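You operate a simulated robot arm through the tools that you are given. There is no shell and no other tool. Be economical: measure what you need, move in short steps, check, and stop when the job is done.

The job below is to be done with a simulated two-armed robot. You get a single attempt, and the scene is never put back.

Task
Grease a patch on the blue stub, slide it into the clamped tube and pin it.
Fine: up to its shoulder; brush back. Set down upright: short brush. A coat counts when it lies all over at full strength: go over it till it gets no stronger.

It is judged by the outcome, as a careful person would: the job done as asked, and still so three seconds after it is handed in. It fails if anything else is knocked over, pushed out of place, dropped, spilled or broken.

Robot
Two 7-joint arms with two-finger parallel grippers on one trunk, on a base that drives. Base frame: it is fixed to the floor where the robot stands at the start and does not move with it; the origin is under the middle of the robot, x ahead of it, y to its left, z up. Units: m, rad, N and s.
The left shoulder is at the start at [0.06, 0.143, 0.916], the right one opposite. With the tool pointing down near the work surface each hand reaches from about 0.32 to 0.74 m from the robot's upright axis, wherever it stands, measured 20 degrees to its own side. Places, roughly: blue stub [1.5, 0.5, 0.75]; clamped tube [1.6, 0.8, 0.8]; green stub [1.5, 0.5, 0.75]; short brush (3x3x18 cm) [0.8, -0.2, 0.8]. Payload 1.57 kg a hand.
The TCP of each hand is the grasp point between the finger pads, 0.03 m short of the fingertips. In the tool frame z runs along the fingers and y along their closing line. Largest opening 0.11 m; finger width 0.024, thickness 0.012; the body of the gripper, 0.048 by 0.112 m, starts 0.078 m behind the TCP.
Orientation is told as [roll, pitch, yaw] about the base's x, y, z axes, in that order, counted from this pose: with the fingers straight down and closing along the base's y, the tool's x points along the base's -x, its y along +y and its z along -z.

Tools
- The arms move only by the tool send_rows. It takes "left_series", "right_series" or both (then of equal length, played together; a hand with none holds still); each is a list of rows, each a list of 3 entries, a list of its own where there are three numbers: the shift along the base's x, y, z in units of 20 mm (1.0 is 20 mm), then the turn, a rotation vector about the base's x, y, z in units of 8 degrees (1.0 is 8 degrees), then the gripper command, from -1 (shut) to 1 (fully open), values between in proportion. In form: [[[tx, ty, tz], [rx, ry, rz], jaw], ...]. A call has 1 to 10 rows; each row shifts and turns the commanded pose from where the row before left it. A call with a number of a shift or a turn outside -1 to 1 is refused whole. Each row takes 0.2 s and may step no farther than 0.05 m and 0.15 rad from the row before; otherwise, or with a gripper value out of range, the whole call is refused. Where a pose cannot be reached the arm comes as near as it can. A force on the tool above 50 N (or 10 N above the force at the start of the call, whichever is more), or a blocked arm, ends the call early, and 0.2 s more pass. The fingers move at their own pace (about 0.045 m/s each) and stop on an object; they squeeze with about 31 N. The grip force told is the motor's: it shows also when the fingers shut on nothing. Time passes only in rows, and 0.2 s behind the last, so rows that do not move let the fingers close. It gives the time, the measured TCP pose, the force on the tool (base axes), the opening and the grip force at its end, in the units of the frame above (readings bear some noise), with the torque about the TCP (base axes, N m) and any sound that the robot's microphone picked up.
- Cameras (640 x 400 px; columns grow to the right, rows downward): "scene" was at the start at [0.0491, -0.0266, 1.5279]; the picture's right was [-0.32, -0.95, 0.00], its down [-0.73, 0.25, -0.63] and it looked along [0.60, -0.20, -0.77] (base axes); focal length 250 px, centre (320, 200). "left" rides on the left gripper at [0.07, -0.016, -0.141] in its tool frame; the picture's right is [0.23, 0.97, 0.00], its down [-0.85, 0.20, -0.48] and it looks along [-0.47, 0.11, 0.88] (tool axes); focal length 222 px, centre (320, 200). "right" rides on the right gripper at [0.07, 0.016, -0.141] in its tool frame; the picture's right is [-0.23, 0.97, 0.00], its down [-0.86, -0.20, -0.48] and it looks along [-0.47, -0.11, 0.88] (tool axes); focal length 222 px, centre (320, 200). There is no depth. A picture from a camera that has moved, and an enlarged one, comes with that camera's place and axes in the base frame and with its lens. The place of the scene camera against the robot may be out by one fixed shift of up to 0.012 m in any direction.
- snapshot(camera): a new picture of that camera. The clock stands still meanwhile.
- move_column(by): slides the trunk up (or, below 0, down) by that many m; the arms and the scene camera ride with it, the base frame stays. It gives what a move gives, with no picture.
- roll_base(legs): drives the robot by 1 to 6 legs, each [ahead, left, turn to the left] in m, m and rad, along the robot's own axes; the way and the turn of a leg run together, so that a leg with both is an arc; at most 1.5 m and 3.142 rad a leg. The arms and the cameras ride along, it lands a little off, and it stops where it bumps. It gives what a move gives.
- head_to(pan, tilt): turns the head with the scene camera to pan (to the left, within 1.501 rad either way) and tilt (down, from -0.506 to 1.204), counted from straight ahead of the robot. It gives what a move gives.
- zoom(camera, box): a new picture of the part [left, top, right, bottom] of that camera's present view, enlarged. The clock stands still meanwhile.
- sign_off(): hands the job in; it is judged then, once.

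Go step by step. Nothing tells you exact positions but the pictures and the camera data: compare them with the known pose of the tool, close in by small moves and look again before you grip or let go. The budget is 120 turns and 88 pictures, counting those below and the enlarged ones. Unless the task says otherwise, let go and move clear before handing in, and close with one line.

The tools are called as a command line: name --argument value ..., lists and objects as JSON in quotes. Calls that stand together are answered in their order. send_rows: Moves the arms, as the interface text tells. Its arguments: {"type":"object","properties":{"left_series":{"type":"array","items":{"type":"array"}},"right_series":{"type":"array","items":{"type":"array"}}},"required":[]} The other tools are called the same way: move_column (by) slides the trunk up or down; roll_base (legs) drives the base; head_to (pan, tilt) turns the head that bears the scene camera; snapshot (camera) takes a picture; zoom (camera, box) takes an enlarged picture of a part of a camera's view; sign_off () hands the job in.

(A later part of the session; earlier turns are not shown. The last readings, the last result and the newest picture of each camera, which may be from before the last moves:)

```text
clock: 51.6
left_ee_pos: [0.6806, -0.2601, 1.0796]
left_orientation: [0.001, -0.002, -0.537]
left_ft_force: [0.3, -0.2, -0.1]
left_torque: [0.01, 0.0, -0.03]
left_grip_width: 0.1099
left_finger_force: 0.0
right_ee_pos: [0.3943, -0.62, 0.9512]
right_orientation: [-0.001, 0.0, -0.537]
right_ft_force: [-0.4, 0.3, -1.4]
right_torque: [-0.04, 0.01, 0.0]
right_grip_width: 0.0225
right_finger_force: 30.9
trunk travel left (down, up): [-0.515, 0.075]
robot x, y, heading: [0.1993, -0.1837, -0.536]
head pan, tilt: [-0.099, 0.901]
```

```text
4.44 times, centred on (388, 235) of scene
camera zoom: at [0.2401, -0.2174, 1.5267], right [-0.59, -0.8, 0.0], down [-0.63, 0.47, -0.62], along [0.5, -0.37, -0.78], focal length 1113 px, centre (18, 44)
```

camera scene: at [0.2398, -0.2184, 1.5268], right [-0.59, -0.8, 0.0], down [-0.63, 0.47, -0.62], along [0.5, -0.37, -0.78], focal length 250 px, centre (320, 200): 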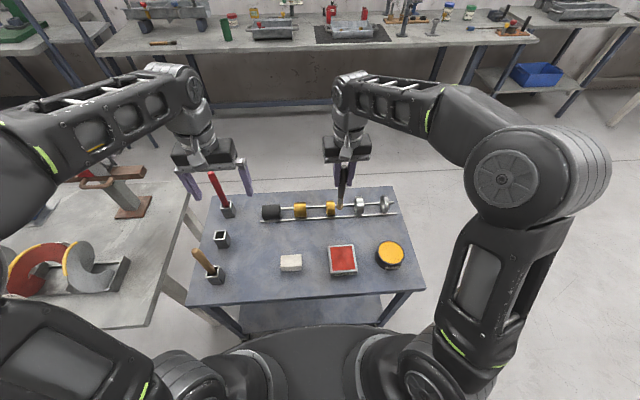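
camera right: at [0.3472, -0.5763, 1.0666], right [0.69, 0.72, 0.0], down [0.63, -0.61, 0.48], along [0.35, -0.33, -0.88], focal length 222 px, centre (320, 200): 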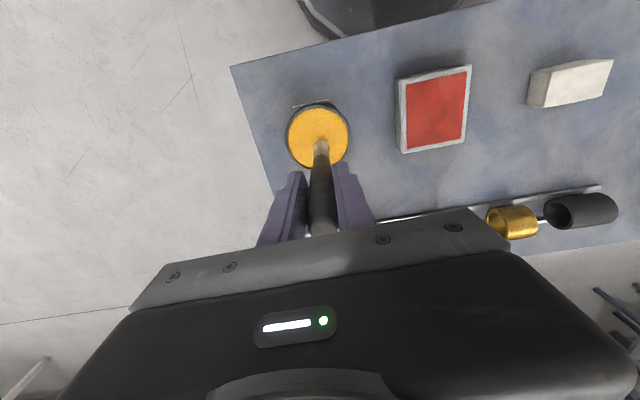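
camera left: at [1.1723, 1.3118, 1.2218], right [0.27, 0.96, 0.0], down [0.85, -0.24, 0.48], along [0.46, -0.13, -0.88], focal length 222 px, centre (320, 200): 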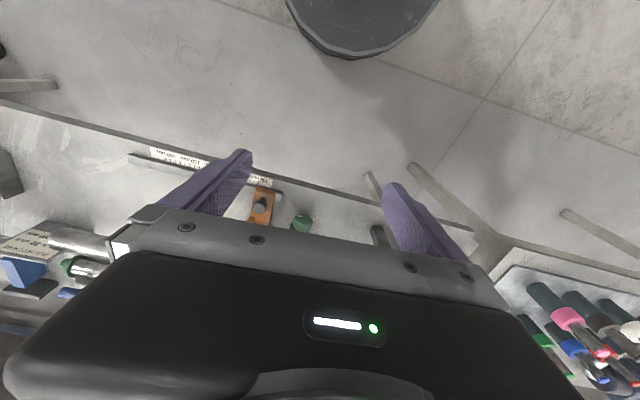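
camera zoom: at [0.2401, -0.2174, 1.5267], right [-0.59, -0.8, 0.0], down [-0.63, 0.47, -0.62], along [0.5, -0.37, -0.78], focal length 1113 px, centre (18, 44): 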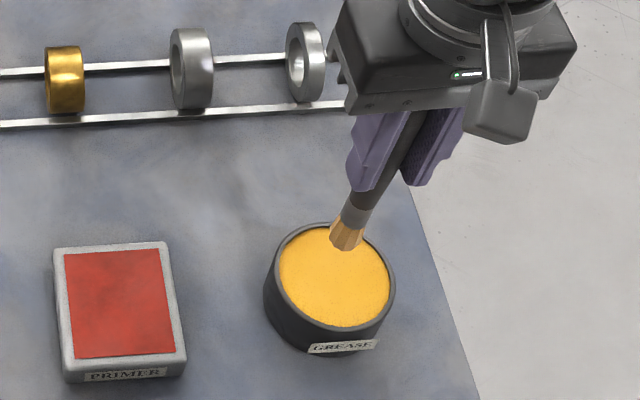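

The bristles are now tinted with grease. I'll lift the brush, draw the left hand back and up, and drive around to the stub.

send_rows --right_series '[[[0, 0, 1], [0, 0, 0], -1], [[0, 0, 1], [0, 0, 0], -1], [[0, 0, 1], [0, 0, 0], -1], [[0, 0, 1], [0, 0, 0], -1], [[0, 0, 1], [0, 0, 0], -1], [[0, 0, 1], [0, 0, 0], -1], [[0, 0, 1], [0, 0, 0], -1]]' --left_series '[[[-0.86, 0.51, 0.5], [0, 0, 0], 1], [[-0.86, 0.51, 0.5], [0, 0, 0], 1], [[-0.86, 0.51, 0.5], [0, 0, 0], 1], [[-0.86, 0.51, 0.5], [0, 0, 0], 1], [[-0.86, 0.51, 0.5], [0, 0, 0], 1], [[-0.86, 0.51, 0.5], [0, 0, 0], 1], [[0, 0, 0.5], [0, 0, 0], 1]]'

roll_base --legs '[[-0.28, 0, 0], [0, 1.4, 0.03]]'

```text
clock: 53.2
left_ee_pos: [0.5996, -0.2154, 1.1122]
left_orientation: [0.0, 0.0, -0.538]
left_ft_force: [-0.7, -0.4, -0.5]
left_torque: [-0.02, -0.01, -0.03]
left_grip_width: 0.1101
left_finger_force: 0.1
left hand out of reach, approached as far as the arm can: row 3, 4, 5, 6, 7
right_ee_pos: [0.3945, -0.6207, 1.0923]
right_orientation: [0.0, -0.001, -0.538]
right_ft_force: [0.7, -0.2, 0.1]
right_torque: [-0.01, -0.02, 0.03]
right_grip_width: 0.0222
right_finger_force: 31.2
trunk travel left (down, up): [-0.515, 0.075]
robot x, y, heading: [0.1953, -0.1862, -0.54]
head pan, tilt: [-0.099, 0.901]
```

```text
clock: 61.8
left_ee_pos: [1.0699, 1.1573, 1.111]
left_orientation: [-0.002, -0.001, -0.519]
left_ft_force: [-0.4, -0.7, -0.2]
left_torque: [0.0, 0.0, -0.01]
left_grip_width: 0.11
left_finger_force: 0.1
right_ee_pos: [0.8708, 0.7488, 1.0914]
right_orientation: [0.002, -0.003, -0.518]
right_ft_force: [-0.5, 0.4, -0.6]
right_torque: [0.01, 0.03, 0.02]
right_grip_width: 0.0227
right_finger_force: 31.1
trunk travel left (down, up): [-0.515, 0.075]
robot x, y, heading: [0.6669, 1.1803, -0.518]
head pan, tilt: [-0.099, 0.901]
```

Now I roll forward toward the bench and look.

roll_base --legs '[[0.38, 0, 0.01]]'

head_to --pan -0.1 --tilt 0.85

snapshot --camera "scene"

snapshot --camera "right"

```text
clock: 64.2
left_ee_pos: [1.3994, 0.9755, 1.1125]
left_orientation: [0.0, -0.001, -0.508]
left_ft_force: [0.5, -0.3, -0.4]
left_torque: [0.02, 0.02, 0.01]
left_grip_width: 0.1102
left_finger_force: 0.1
right_ee_pos: [1.205, 0.5648, 1.091]
right_orientation: [0.001, -0.001, -0.508]
right_ft_force: [-0.1, 0.6, 0.0]
right_torque: [0.01, 0.02, 0.02]
right_grip_width: 0.0223
right_finger_force: 31.0
trunk travel left (down, up): [-0.515, 0.075]
robot x, y, heading: [0.998, 0.9967, -0.504]
head pan, tilt: [-0.099, 0.901]
```

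```text
clock: 64.8
left_ee_pos: [1.3996, 0.9753, 1.1125]
left_orientation: [-0.001, 0.0, -0.508]
left_ft_force: [0.4, 0.4, -0.4]
left_torque: [0.04, 0.01, 0.0]
left_grip_width: 0.1101
left_finger_force: 0.1
right_ee_pos: [1.2043, 0.564, 1.0919]
right_orientation: [0.001, -0.002, -0.508]
right_ft_force: [0.1, 0.4, -0.9]
right_torque: [-0.03, 0.01, -0.02]
right_grip_width: 0.0225
right_finger_force: 31.2
trunk travel left (down, up): [-0.515, 0.075]
robot x, y, heading: [0.995, 0.9932, -0.512]
head pan, tilt: [-0.099, 0.85]
```

```text
51 pictures are left
camera scene: at [1.0412, 0.9618, 1.5307], right [-0.57, -0.82, 0.0], down [-0.62, 0.43, -0.66], along [0.54, -0.38, -0.75], focal length 250 px, centre (320, 200)
```

scene: 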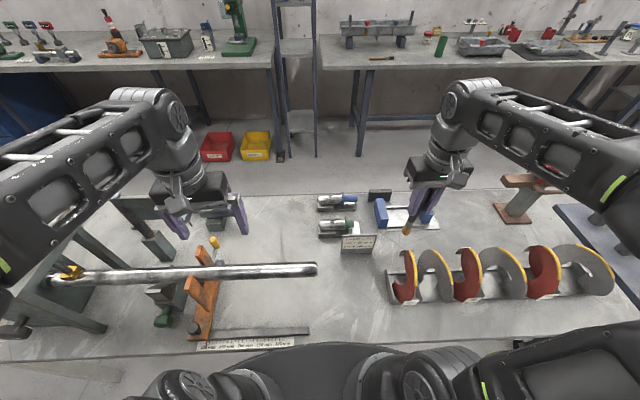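

```text
50 pictures are left
camera right: at [1.1513, 0.6138, 1.2334], right [0.67, 0.74, 0.0], down [0.65, -0.59, 0.48], along [0.36, -0.32, -0.88], focal length 222 px, centre (320, 200)
```

right: 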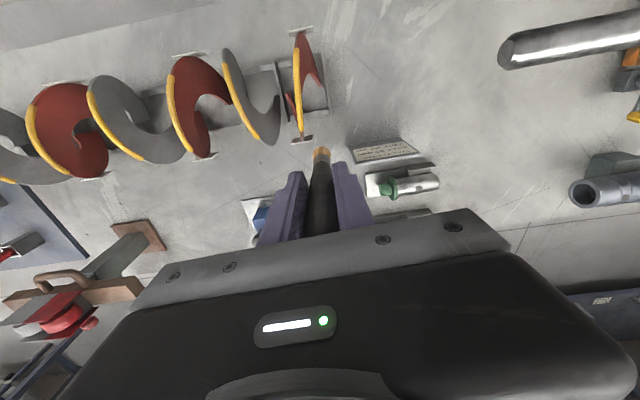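

The base has cleared under the bench edge. I need a bit more reach, so I'll roll 0.15 m further.

roll_base --legs '[[0.15, 0, 0.0]]'

snapshot --camera "scene"

```text
clock: 66.2
left_ee_pos: [1.5296, 0.9023, 1.1135]
left_orientation: [0.0, -0.001, -0.51]
left_ft_force: [-0.2, -0.9, -0.4]
left_torque: [-0.01, -0.01, -0.04]
left_grip_width: 0.1102
left_finger_force: 0.2
right_ee_pos: [1.3339, 0.493, 1.0929]
right_orientation: [-0.001, -0.003, -0.509]
right_ft_force: [0.6, -0.3, -0.8]
right_torque: [0.01, 0.0, -0.03]
right_grip_width: 0.0226
right_finger_force: 31.5
trunk travel left (down, up): [-0.515, 0.075]
robot x, y, heading: [1.1236, 0.9215, -0.504]
head pan, tilt: [-0.099, 0.85]
```

```text
49 pictures are left
camera scene: at [1.1709, 0.8895, 1.5307], right [-0.57, -0.82, 0.0], down [-0.62, 0.43, -0.66], along [0.54, -0.38, -0.75], focal length 250 px, centre (320, 200)
```

scene: 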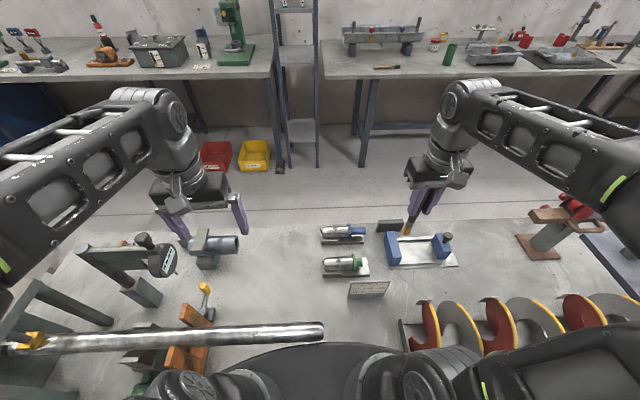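

The base fits under the bench. I'll move the brush near the stub, still high.

send_rows --right_series '[[[1, 0.2, 0], [0, 0, 0], -1], [[1, 0.2, 0], [0, 0, 0], -1], [[1, 0.2, 0], [0, 0, 0], -1], [[1, 0.2, 0], [0, 0, 0], -1], [[1, 0.2, 0], [0, 0, 0], -1], [[1, 0.2, 0], [0, 0, 0], -1], [[1, 0.2, 0], [0, 0, 0], -1], [[1, 0.2, 0], [0, 0, 0], -1], [[1, 0.2, 0], [0, 0, 0], -1], [[1, 0.2, 0], [0, 0, 0], -1]]'

snapshot --camera "right"

zoom --camera "scene" --box '[280, 180, 440, 280]'

```text
clock: 68.4
left_ee_pos: [1.5286, 0.9018, 1.1131]
left_orientation: [0.001, -0.002, -0.506]
left_ft_force: [-0.2, 0.4, 0.0]
left_torque: [0.02, 0.0, 0.0]
left_grip_width: 0.1101
left_finger_force: 0.1
right_ee_pos: [1.4948, 0.5243, 1.0943]
right_orientation: [-0.001, -0.004, -0.51]
right_ft_force: [0.5, 0.7, -0.2]
right_torque: [0.03, -0.02, -0.01]
right_grip_width: 0.0225
right_finger_force: 30.8
right hand out of reach, approached as far as the arm can: row 9, 10
trunk travel left (down, up): [-0.515, 0.075]
robot x, y, heading: [1.1269, 0.9237, -0.508]
head pan, tilt: [-0.099, 0.85]
```

```text
48 pictures are left
camera right: at [1.4408, 0.5726, 1.2343], right [0.67, 0.74, 0.0], down [0.65, -0.59, 0.48], along [0.36, -0.32, -0.88], focal length 222 px, centre (320, 200)
```

right: 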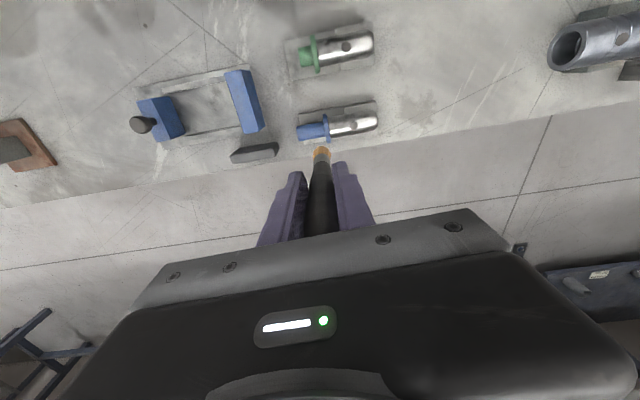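

```text
4.00 times, centred on (360, 230) of scene
camera zoom: at [1.1709, 0.8893, 1.5307], right [-0.57, -0.82, 0.0], down [-0.62, 0.43, -0.66], along [0.54, -0.38, -0.75], focal length 1002 px, centre (160, 80)
```

zoom: 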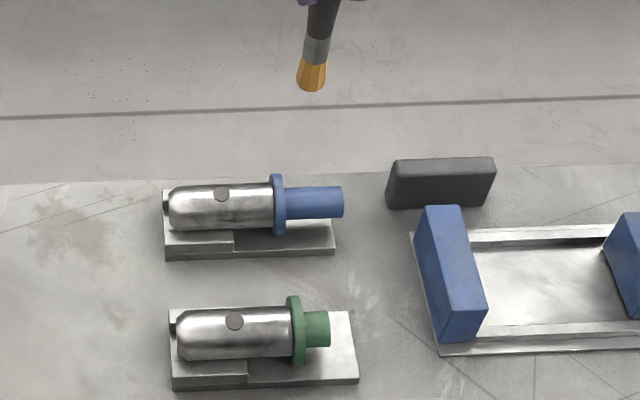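

From the hand camera the blue stub runs from handle end (1.487, 0.479) through the shoulder (1.511, 0.520) to the nose (1.571, 0.606). I'll lower the brush over the body near the shoulder.

send_rows --right_series '[[[0.25, 0.17, -0.9], [0, 0, 0], -1], [[0.25, 0.17, -0.9], [0, 0, 0], -1], [[0.25, 0.17, -0.9], [0, 0, 0], -1], [[0.25, 0.17, -0.9], [0, 0, 0], -1], [[0.25, 0.17, -0.9], [0, 0, 0], -1], [[0.25, 0.17, -0.9], [0, 0, 0], -1], [[0.25, 0.17, -0.9], [0, 0, 0], -1]]'

snapshot --camera "right"

zoom --camera "scene" --box '[280, 190, 376, 250]'

```text
clock: 70.0
left_ee_pos: [1.5288, 0.9029, 1.1127]
left_orientation: [-0.002, -0.001, -0.506]
left_ft_force: [-0.2, 0.8, -0.2]
left_torque: [0.01, 0.03, -0.02]
left_grip_width: 0.11
left_finger_force: 0.1
right_ee_pos: [1.5311, 0.5456, 0.9675]
right_orientation: [0.0, -0.001, -0.51]
right_ft_force: [0.0, -1.2, -1.0]
right_torque: [0.01, 0.0, 0.01]
right_grip_width: 0.0227
right_finger_force: 30.8
trunk travel left (down, up): [-0.515, 0.075]
robot x, y, heading: [1.1251, 0.9211, -0.511]
head pan, tilt: [-0.099, 0.85]
```

```text
46 pictures are left
camera right: at [1.4773, 0.5948, 1.1087], right [0.67, 0.74, 0.0], down [0.65, -0.59, 0.48], along [0.36, -0.32, -0.88], focal length 222 px, centre (320, 200)
```

right: 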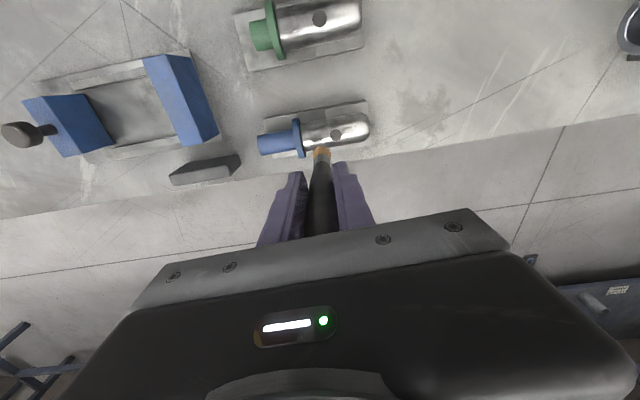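

```text
6.67 times, centred on (328, 220) of scene
camera zoom: at [1.171, 0.8893, 1.5307], right [-0.57, -0.82, 0.0], down [-0.62, 0.43, -0.66], along [0.54, -0.38, -0.75], focal length 1670 px, centre (267, 67)
```

zoom: 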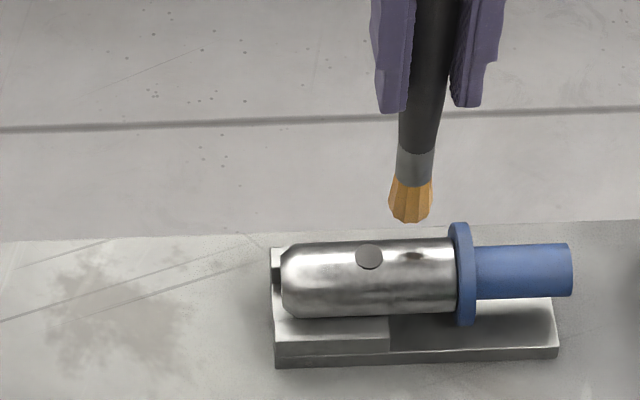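

The brush is on the stub's axis, about 3 cm from the shoulder. I'll lower it in small steps until I feel light contact.

send_rows --right_series '[[[0, 0, -0.5], [0, 0, 0], -1], [[0, 0, -0.5], [0, 0, 0], -1], [[0, 0, -0.3], [0, 0, 0], -1], [[0, 0, -0.2], [0, 0, 0], -1]]'

zoom --camera "scene" --box '[280, 190, 376, 250]'

```text
clock: 71.0
left_ee_pos: [1.5278, 0.9023, 1.1132]
left_orientation: [0.0, -0.003, -0.509]
left_ft_force: [-0.4, -0.1, 0.0]
left_torque: [-0.01, 0.02, 0.01]
left_grip_width: 0.1098
left_finger_force: 0.1
right_ee_pos: [1.5326, 0.5479, 0.9415]
right_orientation: [0.002, -0.014, -0.508]
right_ft_force: [3.3, -1.8, 41.3]
right_torque: [-0.22, -0.31, 0.01]
right_grip_width: 0.023
right_finger_force: 30.9
trunk travel left (down, up): [-0.515, 0.075]
robot x, y, heading: [1.1284, 0.9227, -0.507]
head pan, tilt: [-0.099, 0.85]
```

```text
6.67 times, centred on (328, 220) of scene
camera zoom: at [1.1701, 0.8911, 1.5315], right [-0.57, -0.82, 0.0], down [-0.62, 0.43, -0.66], along [0.54, -0.38, -0.75], focal length 1670 px, centre (267, 67)
```

zoom: 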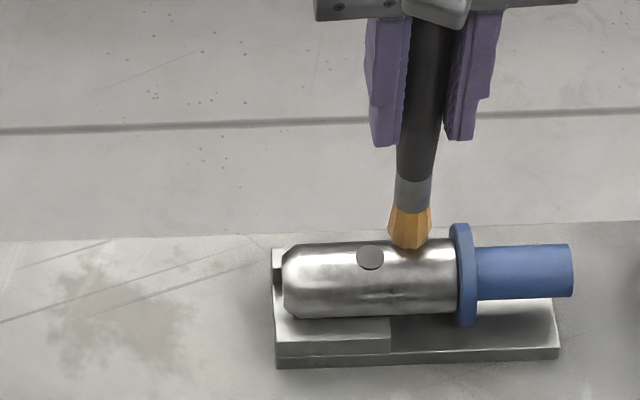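

41 N is too firm, so I'll ease off by about 3.5 mm and stroke lightly back and forth between the shoulder and the hole.

send_rows --right_series '[[[0, 0, 0.17], [0, 0, 0], -1], [[-0.17, -0.25, 0], [0, 0, 0], -1], [[-0.17, -0.25, 0], [0, 0, 0], -1], [[0.28, 0.414, 0], [0, 0, 0], -1], [[0.28, 0.414, 0], [0, 0, 0], -1], [[0.14, 0.207, 0], [0, 0, 0], -1], [[-0.28, -0.414, 0], [0, 0, 0], -1], [[-0.28, -0.414, 0], [0, 0, 0], -1], [[0, 0, 0], [0, 0, 0], -1]]'

zoom --camera "scene" --box '[304, 200, 368, 240]'

```text
clock: 73.0
left_ee_pos: [1.53, 0.903, 1.1122]
left_orientation: [0.001, -0.002, -0.511]
left_ft_force: [-0.5, -0.5, 0.3]
left_torque: [-0.01, -0.01, -0.02]
left_grip_width: 0.11
left_finger_force: 0.1
right_ee_pos: [1.5255, 0.5429, 0.9405]
right_orientation: [0.001, -0.002, -0.509]
right_ft_force: [1.8, 3.6, 6.8]
right_torque: [0.35, -0.27, 0.01]
right_grip_width: 0.0228
right_finger_force: 30.8
trunk travel left (down, up): [-0.515, 0.075]
robot x, y, heading: [1.1286, 0.9229, -0.507]
head pan, tilt: [-0.099, 0.85]
```

```text
10.00 times, centred on (336, 220) of scene
camera zoom: at [1.1716, 0.8902, 1.5306], right [-0.57, -0.82, 0.0], down [-0.62, 0.43, -0.66], along [0.54, -0.38, -0.75], focal length 2505 px, centre (160, 0)
```

zoom: 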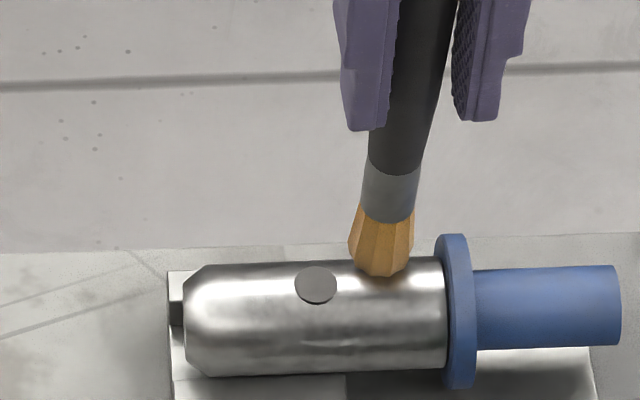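

Force is now about 7 N. I can't see any coat yet, so I'll lift the brush a little to look.

send_rows --right_series '[[[0, 0, 1], [0, 0, 0], -1], [[0, 0, 1], [0, 0, 0], -1], [[0, 0, 1], [0, 0, 0], -1]]'

zoom --camera "scene" --box '[304, 200, 368, 240]'

zoom --camera "right" --box '[260, 80, 420, 180]'

```text
clock: 73.8
left_ee_pos: [1.5295, 0.9039, 1.1122]
left_orientation: [-0.001, -0.003, -0.508]
left_ft_force: [-0.8, -0.6, -0.5]
left_torque: [0.0, 0.0, 0.01]
left_grip_width: 0.1099
left_finger_force: 0.1
right_ee_pos: [1.5255, 0.5401, 0.9998]
right_orientation: [-0.003, -0.001, -0.509]
right_ft_force: [-0.2, 0.2, -0.3]
right_torque: [-0.01, 0.01, -0.01]
right_grip_width: 0.0228
right_finger_force: 31.9
trunk travel left (down, up): [-0.515, 0.075]
robot x, y, heading: [1.1263, 0.9232, -0.51]
head pan, tilt: [-0.099, 0.85]
```

```text
10.00 times, centred on (336, 220) of scene
camera zoom: at [1.1714, 0.8901, 1.5307], right [-0.57, -0.82, 0.0], down [-0.62, 0.43, -0.66], along [0.54, -0.38, -0.75], focal length 2505 px, centre (160, 0)
```

zoom: 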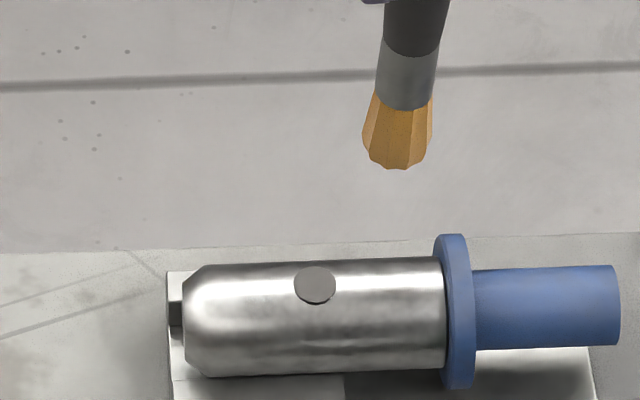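

```text
4.00 times, centred on (340, 130) of right
camera zoom: at [1.4721, 0.59, 1.1415], right [0.67, 0.74, 0.0], down [0.65, -0.59, 0.48], along [0.35, -0.32, -0.88], focal length 888 px, centre (240, 480)
```

zoom: 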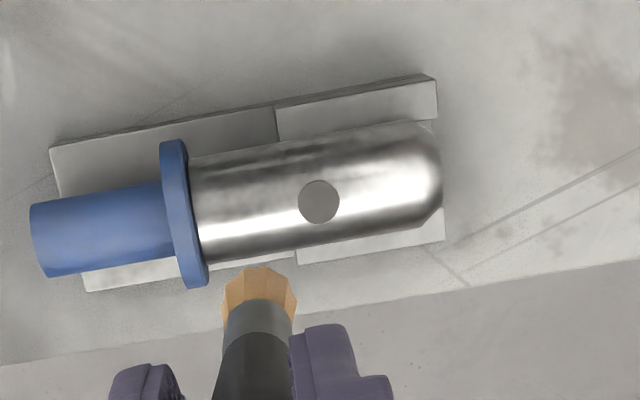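

No coat appears between shoulder and hole. The grey disc on top may itself be the patch, so I'll look at it and at the tube's disc more closely.

zoom --camera "right" --box '[324, 115, 356, 145]'

zoom --camera "scene" --box '[150, 215, 250, 275]'

```text
13.33 times, centred on (340, 130) of right
camera zoom: at [1.4721, 0.59, 1.1415], right [0.67, 0.74, 0.0], down [0.65, -0.59, 0.48], along [0.35, -0.32, -0.88], focal length 2962 px, centre (53, 1133)
```

zoom: 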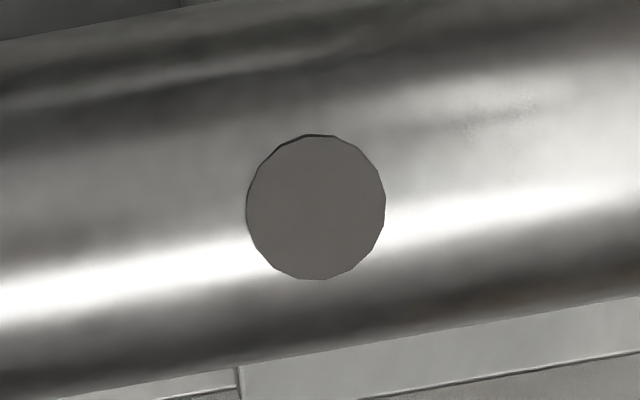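

```text
6.40 times, centred on (200, 245) of scene
camera zoom: at [1.1714, 0.8901, 1.5307], right [-0.57, -0.82, 0.0], down [-0.62, 0.43, -0.66], along [0.54, -0.38, -0.75], focal length 1603 px, centre (1088, -88)
```

zoom: 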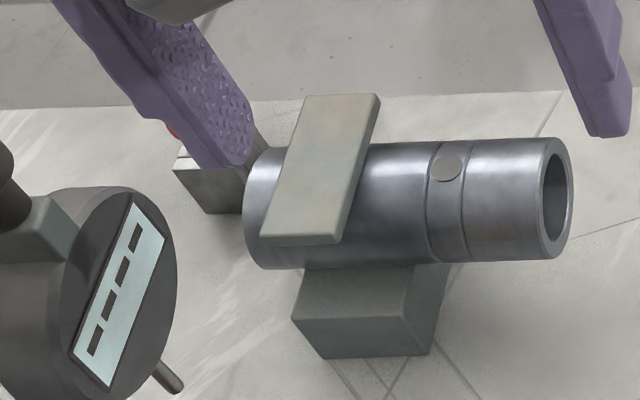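

The disc sits exactly on top of the body. I'll put the brush on it and work it lightly over and around the disc.

send_rows --right_series '[[[0.39, 0.65, 0], [0, 0, 0], -1], [[0.39, 0.65, -0.5], [0, 0, 0], -1], [[0, 0, -1], [0, 0, 0], -1], [[0, 0, -1], [0, 0, 0], -1], [[0, 0, -0.3], [0, 0, 0], -1], [[0, 0, -0.2], [0, 0, 0], -1], [[0, 0, 0], [0, 0, 0], -1]]'

send_rows --right_series '[[[0.17, 0.25, 0], [0, 0, 0], -1], [[0.17, 0.25, 0], [0, 0, 0], -1], [[-0.17, -0.25, 0], [0, 0, 0], -1], [[-0.17, -0.25, 0], [0, 0, 0], -1], [[-0.17, -0.25, 0], [0, 0, 0], -1], [[-0.17, -0.25, 0], [0, 0, 0], -1], [[0.17, 0.25, 0], [0, 0, 0], -1], [[0.17, 0.25, 0], [0, 0, 0], -1], [[0, 0, 0], [0, 0, 0], -1]]'

zoom --camera "scene" --box '[304, 200, 368, 240]'

```text
clock: 75.4
left_ee_pos: [1.529, 0.9037, 1.1133]
left_orientation: [0.0, -0.001, -0.509]
left_ft_force: [-0.7, -0.4, 0.6]
left_torque: [0.02, -0.03, -0.01]
left_grip_width: 0.1099
left_finger_force: 0.0
right_ee_pos: [1.5421, 0.5678, 0.9392]
right_orientation: [0.0, -0.003, -0.51]
right_ft_force: [-0.5, 0.1, -0.3]
right_torque: [0.0, 0.02, 0.0]
right_grip_width: 0.023
right_finger_force: 30.9
trunk travel left (down, up): [-0.515, 0.075]
robot x, y, heading: [1.1297, 0.9193, -0.509]
head pan, tilt: [-0.099, 0.85]
```

```text
clock: 77.4
left_ee_pos: [1.5307, 0.9032, 1.1124]
left_orientation: [0.0, -0.002, -0.509]
left_ft_force: [0.2, -0.3, 0.6]
left_torque: [0.01, -0.02, -0.02]
left_grip_width: 0.1098
left_finger_force: 0.0
right_ee_pos: [1.5425, 0.5673, 0.9397]
right_orientation: [0.0, -0.005, -0.51]
right_ft_force: [0.9, 0.3, -1.2]
right_torque: [0.02, 0.0, 0.0]
right_grip_width: 0.023
right_finger_force: 30.6
trunk travel left (down, up): [-0.515, 0.075]
robot x, y, heading: [1.1308, 0.9219, -0.508]
head pan, tilt: [-0.099, 0.85]
```

```text
10.00 times, centred on (336, 220) of scene
camera zoom: at [1.1712, 0.8899, 1.5307], right [-0.57, -0.82, 0.0], down [-0.62, 0.43, -0.66], along [0.54, -0.38, -0.75], focal length 2505 px, centre (160, 0)
```

zoom: 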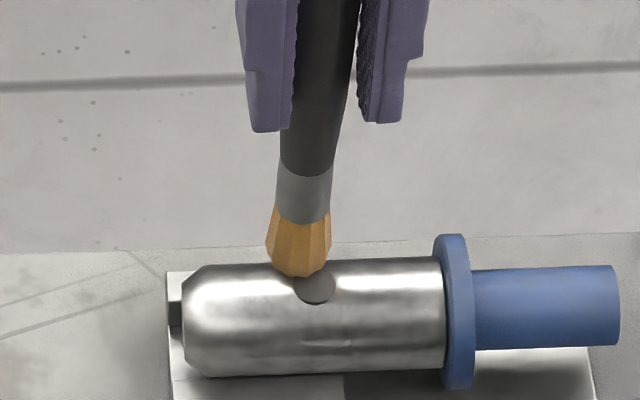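

No contact here yet. I'll lower in 2 mm steps until a light touch.

send_rows --right_series '[[[0, 0, -0.1], [0, 0, 0], -1], [[0, 0, 0], [0, 0, 0], -1]]'

send_rows --right_series '[[[0, 0, -0.1], [0, 0, 0], -1], [[0, 0, 0], [0, 0, 0], -1]]'

zoom --camera "scene" --box '[304, 200, 368, 240]'

```text
clock: 78.0
left_ee_pos: [1.5299, 0.903, 1.1129]
left_orientation: [-0.001, -0.001, -0.508]
left_ft_force: [0.4, 0.4, -0.3]
left_torque: [-0.02, -0.01, -0.02]
left_grip_width: 0.1102
left_finger_force: 0.0
right_ee_pos: [1.5409, 0.5663, 0.9398]
right_orientation: [0.0, -0.003, -0.509]
right_ft_force: [-2.7, 0.4, 13.2]
right_torque: [0.2, 0.25, 0.0]
right_grip_width: 0.0228
right_finger_force: 31.2
trunk travel left (down, up): [-0.515, 0.075]
robot x, y, heading: [1.1278, 0.9197, -0.508]
head pan, tilt: [-0.099, 0.85]
```

```text
clock: 78.6
left_ee_pos: [1.5297, 0.9032, 1.1133]
left_orientation: [-0.001, -0.002, -0.507]
left_ft_force: [-0.3, 0.0, 0.2]
left_torque: [0.01, 0.04, 0.0]
left_grip_width: 0.11
left_finger_force: 0.1
right_ee_pos: [1.5439, 0.566, 0.9391]
right_orientation: [0.002, -0.01, -0.509]
right_ft_force: [-1.6, -1.5, 28.6]
right_torque: [0.03, -0.02, 0.0]
right_grip_width: 0.023
right_finger_force: 30.8
trunk travel left (down, up): [-0.515, 0.075]
robot x, y, heading: [1.1251, 0.9225, -0.507]
head pan, tilt: [-0.099, 0.85]
```

```text
10.00 times, centred on (336, 220) of scene
camera zoom: at [1.1702, 0.8902, 1.5311], right [-0.57, -0.82, 0.0], down [-0.62, 0.43, -0.66], along [0.54, -0.38, -0.75], focal length 2505 px, centre (160, 0)
```

zoom: 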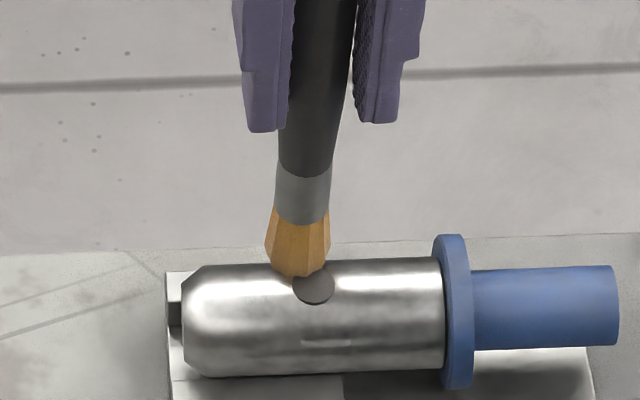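

Still no colour on the metal. I notice a faint mark on the body's front side; I'll lift off and enlarge the body strongly.

send_rows --right_series '[[[0, 0, 0.5], [0, 0, 0], -1], [[0, 0, 1], [0, 0, 0], -1], [[0, 0, 1], [0, 0, 0], -1], [[0, 0, 1], [0, 0, 0], -1]]'

zoom --camera "scene" --box '[320, 222, 352, 242]'

zoom --camera "right" --box '[270, 90, 370, 160]'

```text
clock: 79.6
left_ee_pos: [1.5289, 0.9019, 1.1124]
left_orientation: [0.0, -0.001, -0.509]
left_ft_force: [0.2, -0.4, 0.7]
left_torque: [0.0, 0.01, -0.02]
left_grip_width: 0.1101
left_finger_force: 0.0
right_ee_pos: [1.5416, 0.5675, 1.0083]
right_orientation: [-0.001, -0.003, -0.509]
right_ft_force: [-0.6, 0.5, -0.9]
right_torque: [-0.02, -0.02, -0.01]
right_grip_width: 0.0231
right_finger_force: 31.2
trunk travel left (down, up): [-0.515, 0.075]
robot x, y, heading: [1.1302, 0.9182, -0.507]
head pan, tilt: [-0.099, 0.85]
```

```text
16.00 times, centred on (336, 232) of scene
camera zoom: at [1.1712, 0.8896, 1.5307], right [-0.57, -0.82, 0.0], down [-0.62, 0.43, -0.66], along [0.54, -0.38, -0.75], focal length 4008 px, centre (64, -312)
```

zoom: 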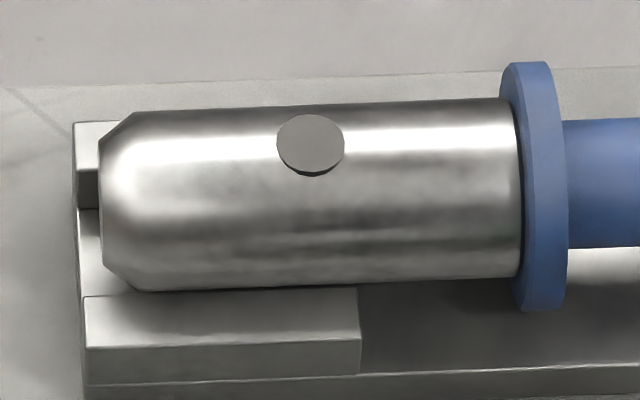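

```text
5.71 times, centred on (320, 125) of right
camera zoom: at [1.4881, 0.6164, 1.1487], right [0.67, 0.74, 0.0], down [0.65, -0.59, 0.48], along [0.35, -0.32, -0.88], focal length 1269 px, centre (320, 629)
```

zoom: 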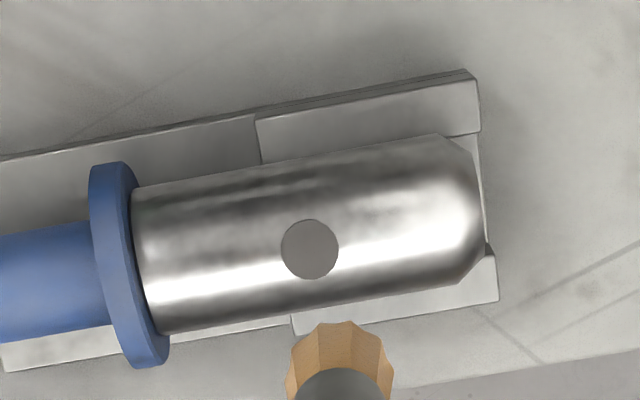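

The disc is a slightly raised pad on top, so it is probably the patch, and my brush tip was about 8 mm off it. I'll correct the position and stroke right over the disc.

send_rows --right_series '[[[-0.48, 0, 0], [0, 0, 0], -1], [[0, 0, -1], [0, 0, 0], -1], [[0, 0, -1], [0, 0, 0], -1], [[0, 0, -1], [0, 0, 0], -1], [[0, 0, -0.25], [0, 0, 0], -1], [[0, 0, 0], [0, 0, 0], -1]]'

zoom --camera "scene" --box '[304, 200, 368, 240]'

```text
clock: 81.0
left_ee_pos: [1.5306, 0.9017, 1.1131]
left_orientation: [0.002, -0.002, -0.507]
left_ft_force: [0.1, -0.4, 0.7]
left_torque: [-0.01, -0.05, -0.02]
left_grip_width: 0.1102
left_finger_force: 0.1
right_ee_pos: [1.5322, 0.5672, 0.9411]
right_orientation: [0.001, -0.001, -0.509]
right_ft_force: [0.5, -0.9, -0.6]
right_torque: [0.01, 0.03, 0.02]
right_grip_width: 0.0228
right_finger_force: 31.0
trunk travel left (down, up): [-0.515, 0.075]
robot x, y, heading: [1.1308, 0.9224, -0.508]
head pan, tilt: [-0.099, 0.85]
```

```text
10.00 times, centred on (336, 220) of scene
camera zoom: at [1.1711, 0.8896, 1.5307], right [-0.57, -0.82, 0.0], down [-0.62, 0.43, -0.66], along [0.54, -0.38, -0.75], focal length 2505 px, centre (160, 0)
```

zoom: 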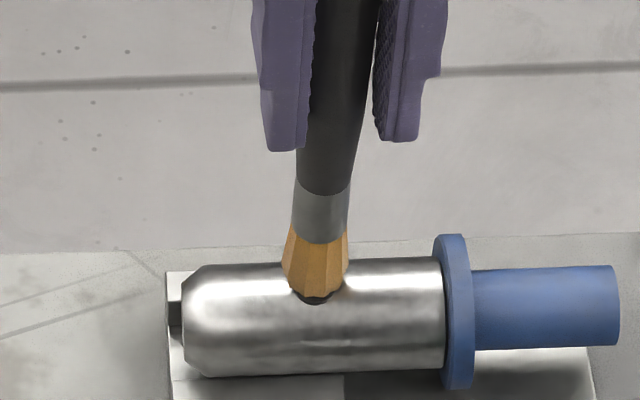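

The brush now covers the disc. I'll press down lightly and work it around.

send_rows --right_series '[[[0, 0, -0.1], [0, 0, 0], -1], [[0, 0, -0.05], [0, 0, 0], -1], [[0.1, 0.15, 0], [0, 0, 0], -1], [[0.1, 0.15, 0], [0, 0, 0], -1], [[-0.1, -0.15, 0], [0, 0, 0], -1], [[-0.1, -0.15, 0], [0, 0, 0], -1], [[-0.1, -0.15, 0], [0, 0, 0], -1], [[-0.1, -0.15, 0], [0, 0, 0], -1], [[0.1, 0.15, 0], [0, 0, 0], -1], [[0.1, 0.15, 0], [0, 0, 0], -1]]'

zoom --camera "scene" --box '[304, 200, 368, 240]'

```text
clock: 83.2
left_ee_pos: [1.5289, 0.9021, 1.1127]
left_orientation: [0.0, -0.002, -0.509]
left_ft_force: [0.3, -0.4, 0.1]
left_torque: [-0.01, 0.03, -0.01]
left_grip_width: 0.11
left_finger_force: 0.2
right_ee_pos: [1.5325, 0.5667, 0.9375]
right_orientation: [0.0, -0.001, -0.51]
right_ft_force: [-0.5, -1.3, 13.3]
right_torque: [-0.23, 0.09, -0.03]
right_grip_width: 0.023
right_finger_force: 30.6
trunk travel left (down, up): [-0.515, 0.075]
robot x, y, heading: [1.1254, 0.9231, -0.508]
head pan, tilt: [-0.099, 0.85]
```

```text
10.00 times, centred on (336, 220) of scene
camera zoom: at [1.1711, 0.8898, 1.5308], right [-0.57, -0.82, 0.0], down [-0.62, 0.43, -0.66], along [0.54, -0.38, -0.75], focal length 2505 px, centre (160, 0)
```

zoom: 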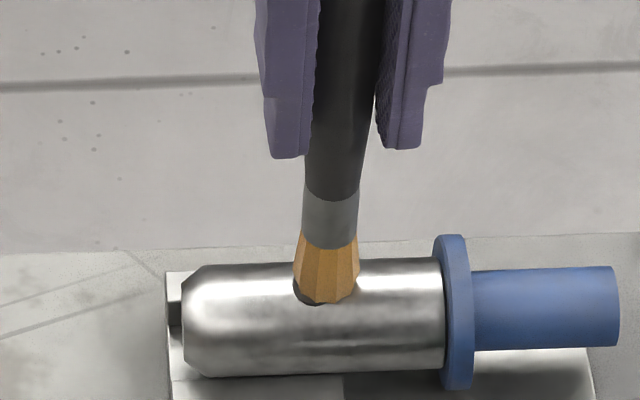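

Contact was 13 N. I'll lift to look at the disc.

send_rows --right_series '[[[0, 0, 0.5], [0, 0, 0], -1], [[0, 0, 1], [0, 0, 0], -1], [[0, 0, 1], [0, 0, 0], -1]]'

zoom --camera "scene" --box '[304, 200, 368, 240]'

```text
clock: 84.0
left_ee_pos: [1.5301, 0.9041, 1.1113]
left_orientation: [0.001, -0.002, -0.508]
left_ft_force: [-0.2, -0.7, -0.4]
left_torque: [0.02, 0.0, -0.01]
left_grip_width: 0.1102
left_finger_force: 0.0
right_ee_pos: [1.533, 0.5661, 0.9887]
right_orientation: [-0.001, -0.002, -0.507]
right_ft_force: [-0.3, -1.4, -0.8]
right_torque: [0.01, 0.02, 0.01]
right_grip_width: 0.0226
right_finger_force: 31.1
trunk travel left (down, up): [-0.515, 0.075]
robot x, y, heading: [1.1273, 0.9213, -0.506]
head pan, tilt: [-0.099, 0.85]
```

```text
10.00 times, centred on (336, 220) of scene
camera zoom: at [1.1712, 0.8895, 1.5306], right [-0.57, -0.82, 0.0], down [-0.62, 0.43, -0.66], along [0.54, -0.38, -0.75], focal length 2505 px, centre (160, 0)
```

zoom: 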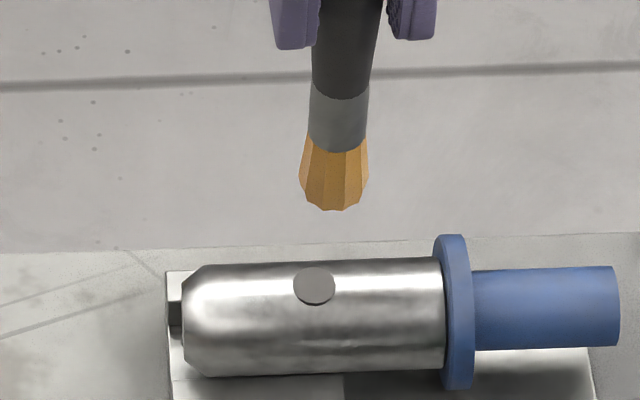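

Still nothing on the disc, so it is most likely the pin hole. I'll try the nose half of the body, where I saw a faint texture, with a few light strokes.

send_rows --right_series '[[[0.6, 0.9, 0], [0, 0, 0], -1], [[0, 0, -1], [0, 0, 0], -1], [[0, 0, -1], [0, 0, 0], -1], [[0, 0, -0.5], [0, 0, 0], -1], [[0.2, 0.3, 0], [0, 0, 0], -1], [[-0.2, -0.3, 0], [0, 0, 0], -1], [[-0.2, -0.3, 0], [0, 0, 0], -1], [[0.2, 0.3, 0], [0, 0, 0], -1], [[0.2, 0.3, 0], [0, 0, 0], -1], [[-0.2, -0.3, 0], [0, 0, 0], -1]]'

zoom --camera "scene" --box '[304, 200, 368, 240]'

```text
clock: 86.2
left_ee_pos: [1.5297, 0.9008, 1.1124]
left_orientation: [0.0, -0.001, -0.508]
left_ft_force: [0.2, -0.2, 0.1]
left_torque: [0.0, -0.03, -0.01]
left_grip_width: 0.1098
left_finger_force: 0.0
right_ee_pos: [1.5447, 0.5852, 0.9388]
right_orientation: [0.001, -0.003, -0.508]
right_ft_force: [1.3, 1.7, 4.1]
right_torque: [0.17, -0.1, -0.01]
right_grip_width: 0.0228
right_finger_force: 31.3
trunk travel left (down, up): [-0.515, 0.075]
robot x, y, heading: [1.129, 0.9202, -0.514]
head pan, tilt: [-0.099, 0.85]
```

```text
10.00 times, centred on (336, 220) of scene
camera zoom: at [1.1709, 0.8895, 1.5308], right [-0.57, -0.82, 0.0], down [-0.62, 0.43, -0.66], along [0.54, -0.38, -0.75], focal length 2505 px, centre (160, 0)
```

zoom: 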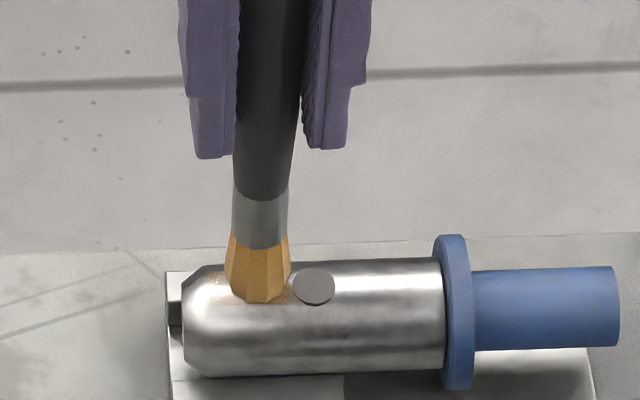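

Orange speckles are appearing between the nose and the hole, so that is the patch. I'll keep stroking across it.

send_rows --right_series '[[[0.28, 0.41, -0.03], [0, 0, 0], -1], [[0.14, 0.2, 0], [0, 0, 0], -1], [[-0.28, -0.41, 0], [0, 0, 0], -1], [[-0.14, -0.2, 0], [0, 0, 0], -1], [[-0.2, 0.14, -0.03], [0, 0, 0], -1], [[0.28, 0.41, 0], [0, 0, 0], -1], [[0.14, 0.2, 0], [0, 0, 0], -1], [[-0.28, -0.41, 0], [0, 0, 0], -1], [[-0.14, -0.2, 0], [0, 0, 0], -1], [[0.2, -0.14, 0.03], [0, 0, 0], -1]]'

send_rows --right_series '[[[0.2, -0.14, -0.03], [0, 0, 0], -1], [[0.28, 0.41, 0], [0, 0, 0], -1], [[0.14, 0.2, 0], [0, 0, 0], -1], [[-0.28, -0.41, 0], [0, 0, 0], -1], [[-0.14, -0.2, 0], [0, 0, 0], -1], [[-0.2, 0.14, 0.03], [0, 0, 0], -1], [[0.28, 0.41, 0], [0, 0, 0], -1], [[0.14, 0.2, 0], [0, 0, 0], -1], [[0, 0, 1], [0, 0, 0], -1], [[0, 0, 1], [0, 0, 0], -1]]'

zoom --camera "scene" --box '[304, 200, 368, 240]'

zoom --camera "right" --box '[270, 90, 370, 160]'

```text
clock: 88.4
left_ee_pos: [1.5288, 0.9026, 1.1125]
left_orientation: [0.001, -0.003, -0.508]
left_ft_force: [-0.3, 0.0, 0.2]
left_torque: [0.01, -0.01, -0.02]
left_grip_width: 0.1098
left_finger_force: 0.1
right_ee_pos: [1.5428, 0.5867, 0.9378]
right_orientation: [-0.002, 0.0, -0.512]
right_ft_force: [-1.0, 1.5, 5.5]
right_torque: [0.21, 0.17, 0.0]
right_grip_width: 0.0229
right_finger_force: 30.5
trunk travel left (down, up): [-0.515, 0.075]
robot x, y, heading: [1.1299, 0.9168, -0.509]
head pan, tilt: [-0.099, 0.85]
```

```text
clock: 90.6
left_ee_pos: [1.531, 0.9026, 1.1132]
left_orientation: [-0.001, -0.002, -0.509]
left_ft_force: [0.8, 0.3, -0.1]
left_torque: [-0.04, -0.01, -0.03]
left_grip_width: 0.1102
left_finger_force: 0.1
right_ee_pos: [1.5552, 0.597, 0.9772]
right_orientation: [0.001, -0.002, -0.509]
right_ft_force: [-0.2, 0.4, -1.3]
right_torque: [0.02, -0.02, -0.01]
right_grip_width: 0.023
right_finger_force: 31.2
trunk travel left (down, up): [-0.515, 0.075]
robot x, y, heading: [1.1275, 0.9197, -0.511]
head pan, tilt: [-0.099, 0.85]
```

```text
10.00 times, centred on (336, 220) of scene
camera zoom: at [1.171, 0.8895, 1.5307], right [-0.57, -0.82, 0.0], down [-0.62, 0.43, -0.66], along [0.54, -0.38, -0.75], focal length 2505 px, centre (160, 0)
```

zoom: 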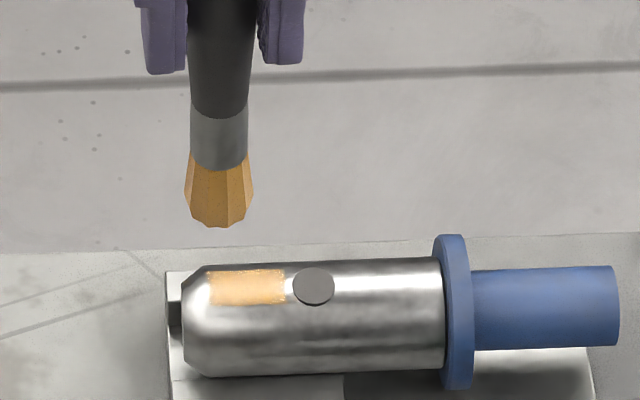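

```text
5.71 times, centred on (320, 125) of right
camera zoom: at [1.5009, 0.646, 1.1191], right [0.67, 0.74, 0.0], down [0.65, -0.59, 0.48], along [0.36, -0.32, -0.88], focal length 1269 px, centre (320, 629)
```

zoom: 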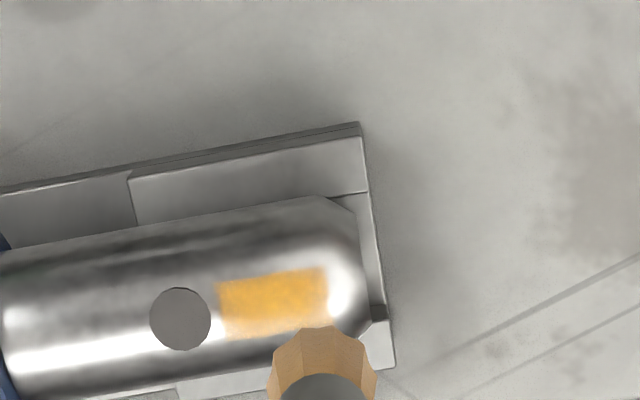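

The patch is a rectangle and mostly coated, but uneven at the nose end. I'll go over it twice more.

send_rows --right_series '[[[0.03, 0.05, -1], [0, 0, 0], -1], [[0, 0, -1], [0, 0, 0], -1], [[-0.17, -0.25, -0.03], [0, 0, 0], -1], [[-0.17, -0.25, 0], [0, 0, 0], -1], [[-0.22, -0.33, 0], [0, 0, 0], -1], [[-0.2, 0.14, -0.03], [0, 0, 0], -1], [[0.17, 0.25, 0], [0, 0, 0], -1], [[0.17, 0.25, 0], [0, 0, 0], -1], [[0.22, 0.33, 0], [0, 0, 0], -1], [[0.2, -0.14, 0.03], [0, 0, 0], -1]]'

send_rows --right_series '[[[0.2, -0.14, -0.03], [0, 0, 0], -1], [[-0.17, -0.25, 0], [0, 0, 0], -1], [[-0.17, -0.25, 0], [0, 0, 0], -1], [[-0.22, -0.33, 0], [0, 0, 0], -1], [[-0.2, 0.14, 0.03], [0, 0, 0], -1], [[0.17, 0.25, 0], [0, 0, 0], -1], [[0.17, 0.25, 0], [0, 0, 0], -1], [[0.22, 0.33, 0], [0, 0, 0], -1], [[0, 0, 1], [0, 0, 0], -1], [[0, 0, 1], [0, 0, 0], -1]]'

zoom --camera "right" --box '[290, 120, 340, 155]'

zoom --camera "scene" --box '[316, 218, 348, 238]'

```text
clock: 92.8
left_ee_pos: [1.5293, 0.9022, 1.1129]
left_orientation: [0.001, -0.002, -0.507]
left_ft_force: [-1.1, -0.4, -0.4]
left_torque: [0.01, -0.01, -0.01]
left_grip_width: 0.1102
left_finger_force: 0.0
right_ee_pos: [1.5547, 0.5979, 0.937]
right_orientation: [0.0, -0.005, -0.51]
right_ft_force: [0.2, -0.2, 0.0]
right_torque: [0.03, 0.0, -0.02]
right_grip_width: 0.0227
right_finger_force: 30.2
trunk travel left (down, up): [-0.515, 0.075]
robot x, y, heading: [1.1279, 0.919, -0.51]
head pan, tilt: [-0.099, 0.85]
```

```text
clock: 95.0
left_ee_pos: [1.5297, 0.902, 1.1129]
left_orientation: [0.0, -0.001, -0.508]
left_ft_force: [0.2, 0.2, -0.1]
left_torque: [-0.02, -0.02, 0.0]
left_grip_width: 0.1097
left_finger_force: 0.1
right_ee_pos: [1.5533, 0.5965, 0.9778]
right_orientation: [0.001, 0.001, -0.51]
right_ft_force: [0.1, -0.1, -1.2]
right_torque: [0.01, -0.01, 0.02]
right_grip_width: 0.0227
right_finger_force: 30.9
trunk travel left (down, up): [-0.515, 0.075]
robot x, y, heading: [1.1286, 0.92, -0.512]
head pan, tilt: [-0.099, 0.85]
```

```text
11.43 times, centred on (315, 138) of right
camera zoom: at [1.5002, 0.6456, 1.1192], right [0.67, 0.74, 0.0], down [0.65, -0.59, 0.48], along [0.36, -0.32, -0.88], focal length 2538 px, centre (377, 914)
```

zoom: 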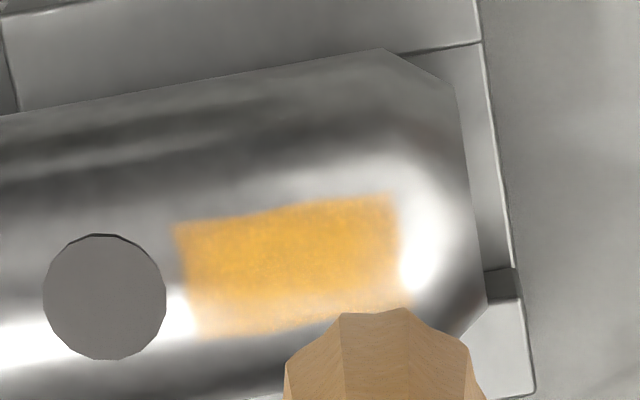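

```text
16.00 times, centred on (332, 228) of scene
camera zoom: at [1.171, 0.8895, 1.5307], right [-0.57, -0.82, 0.0], down [-0.62, 0.43, -0.66], along [0.54, -0.38, -0.75], focal length 4008 px, centre (128, -248)
```

zoom: 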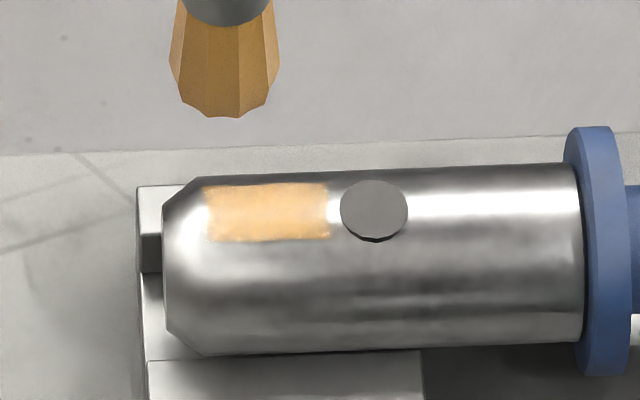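

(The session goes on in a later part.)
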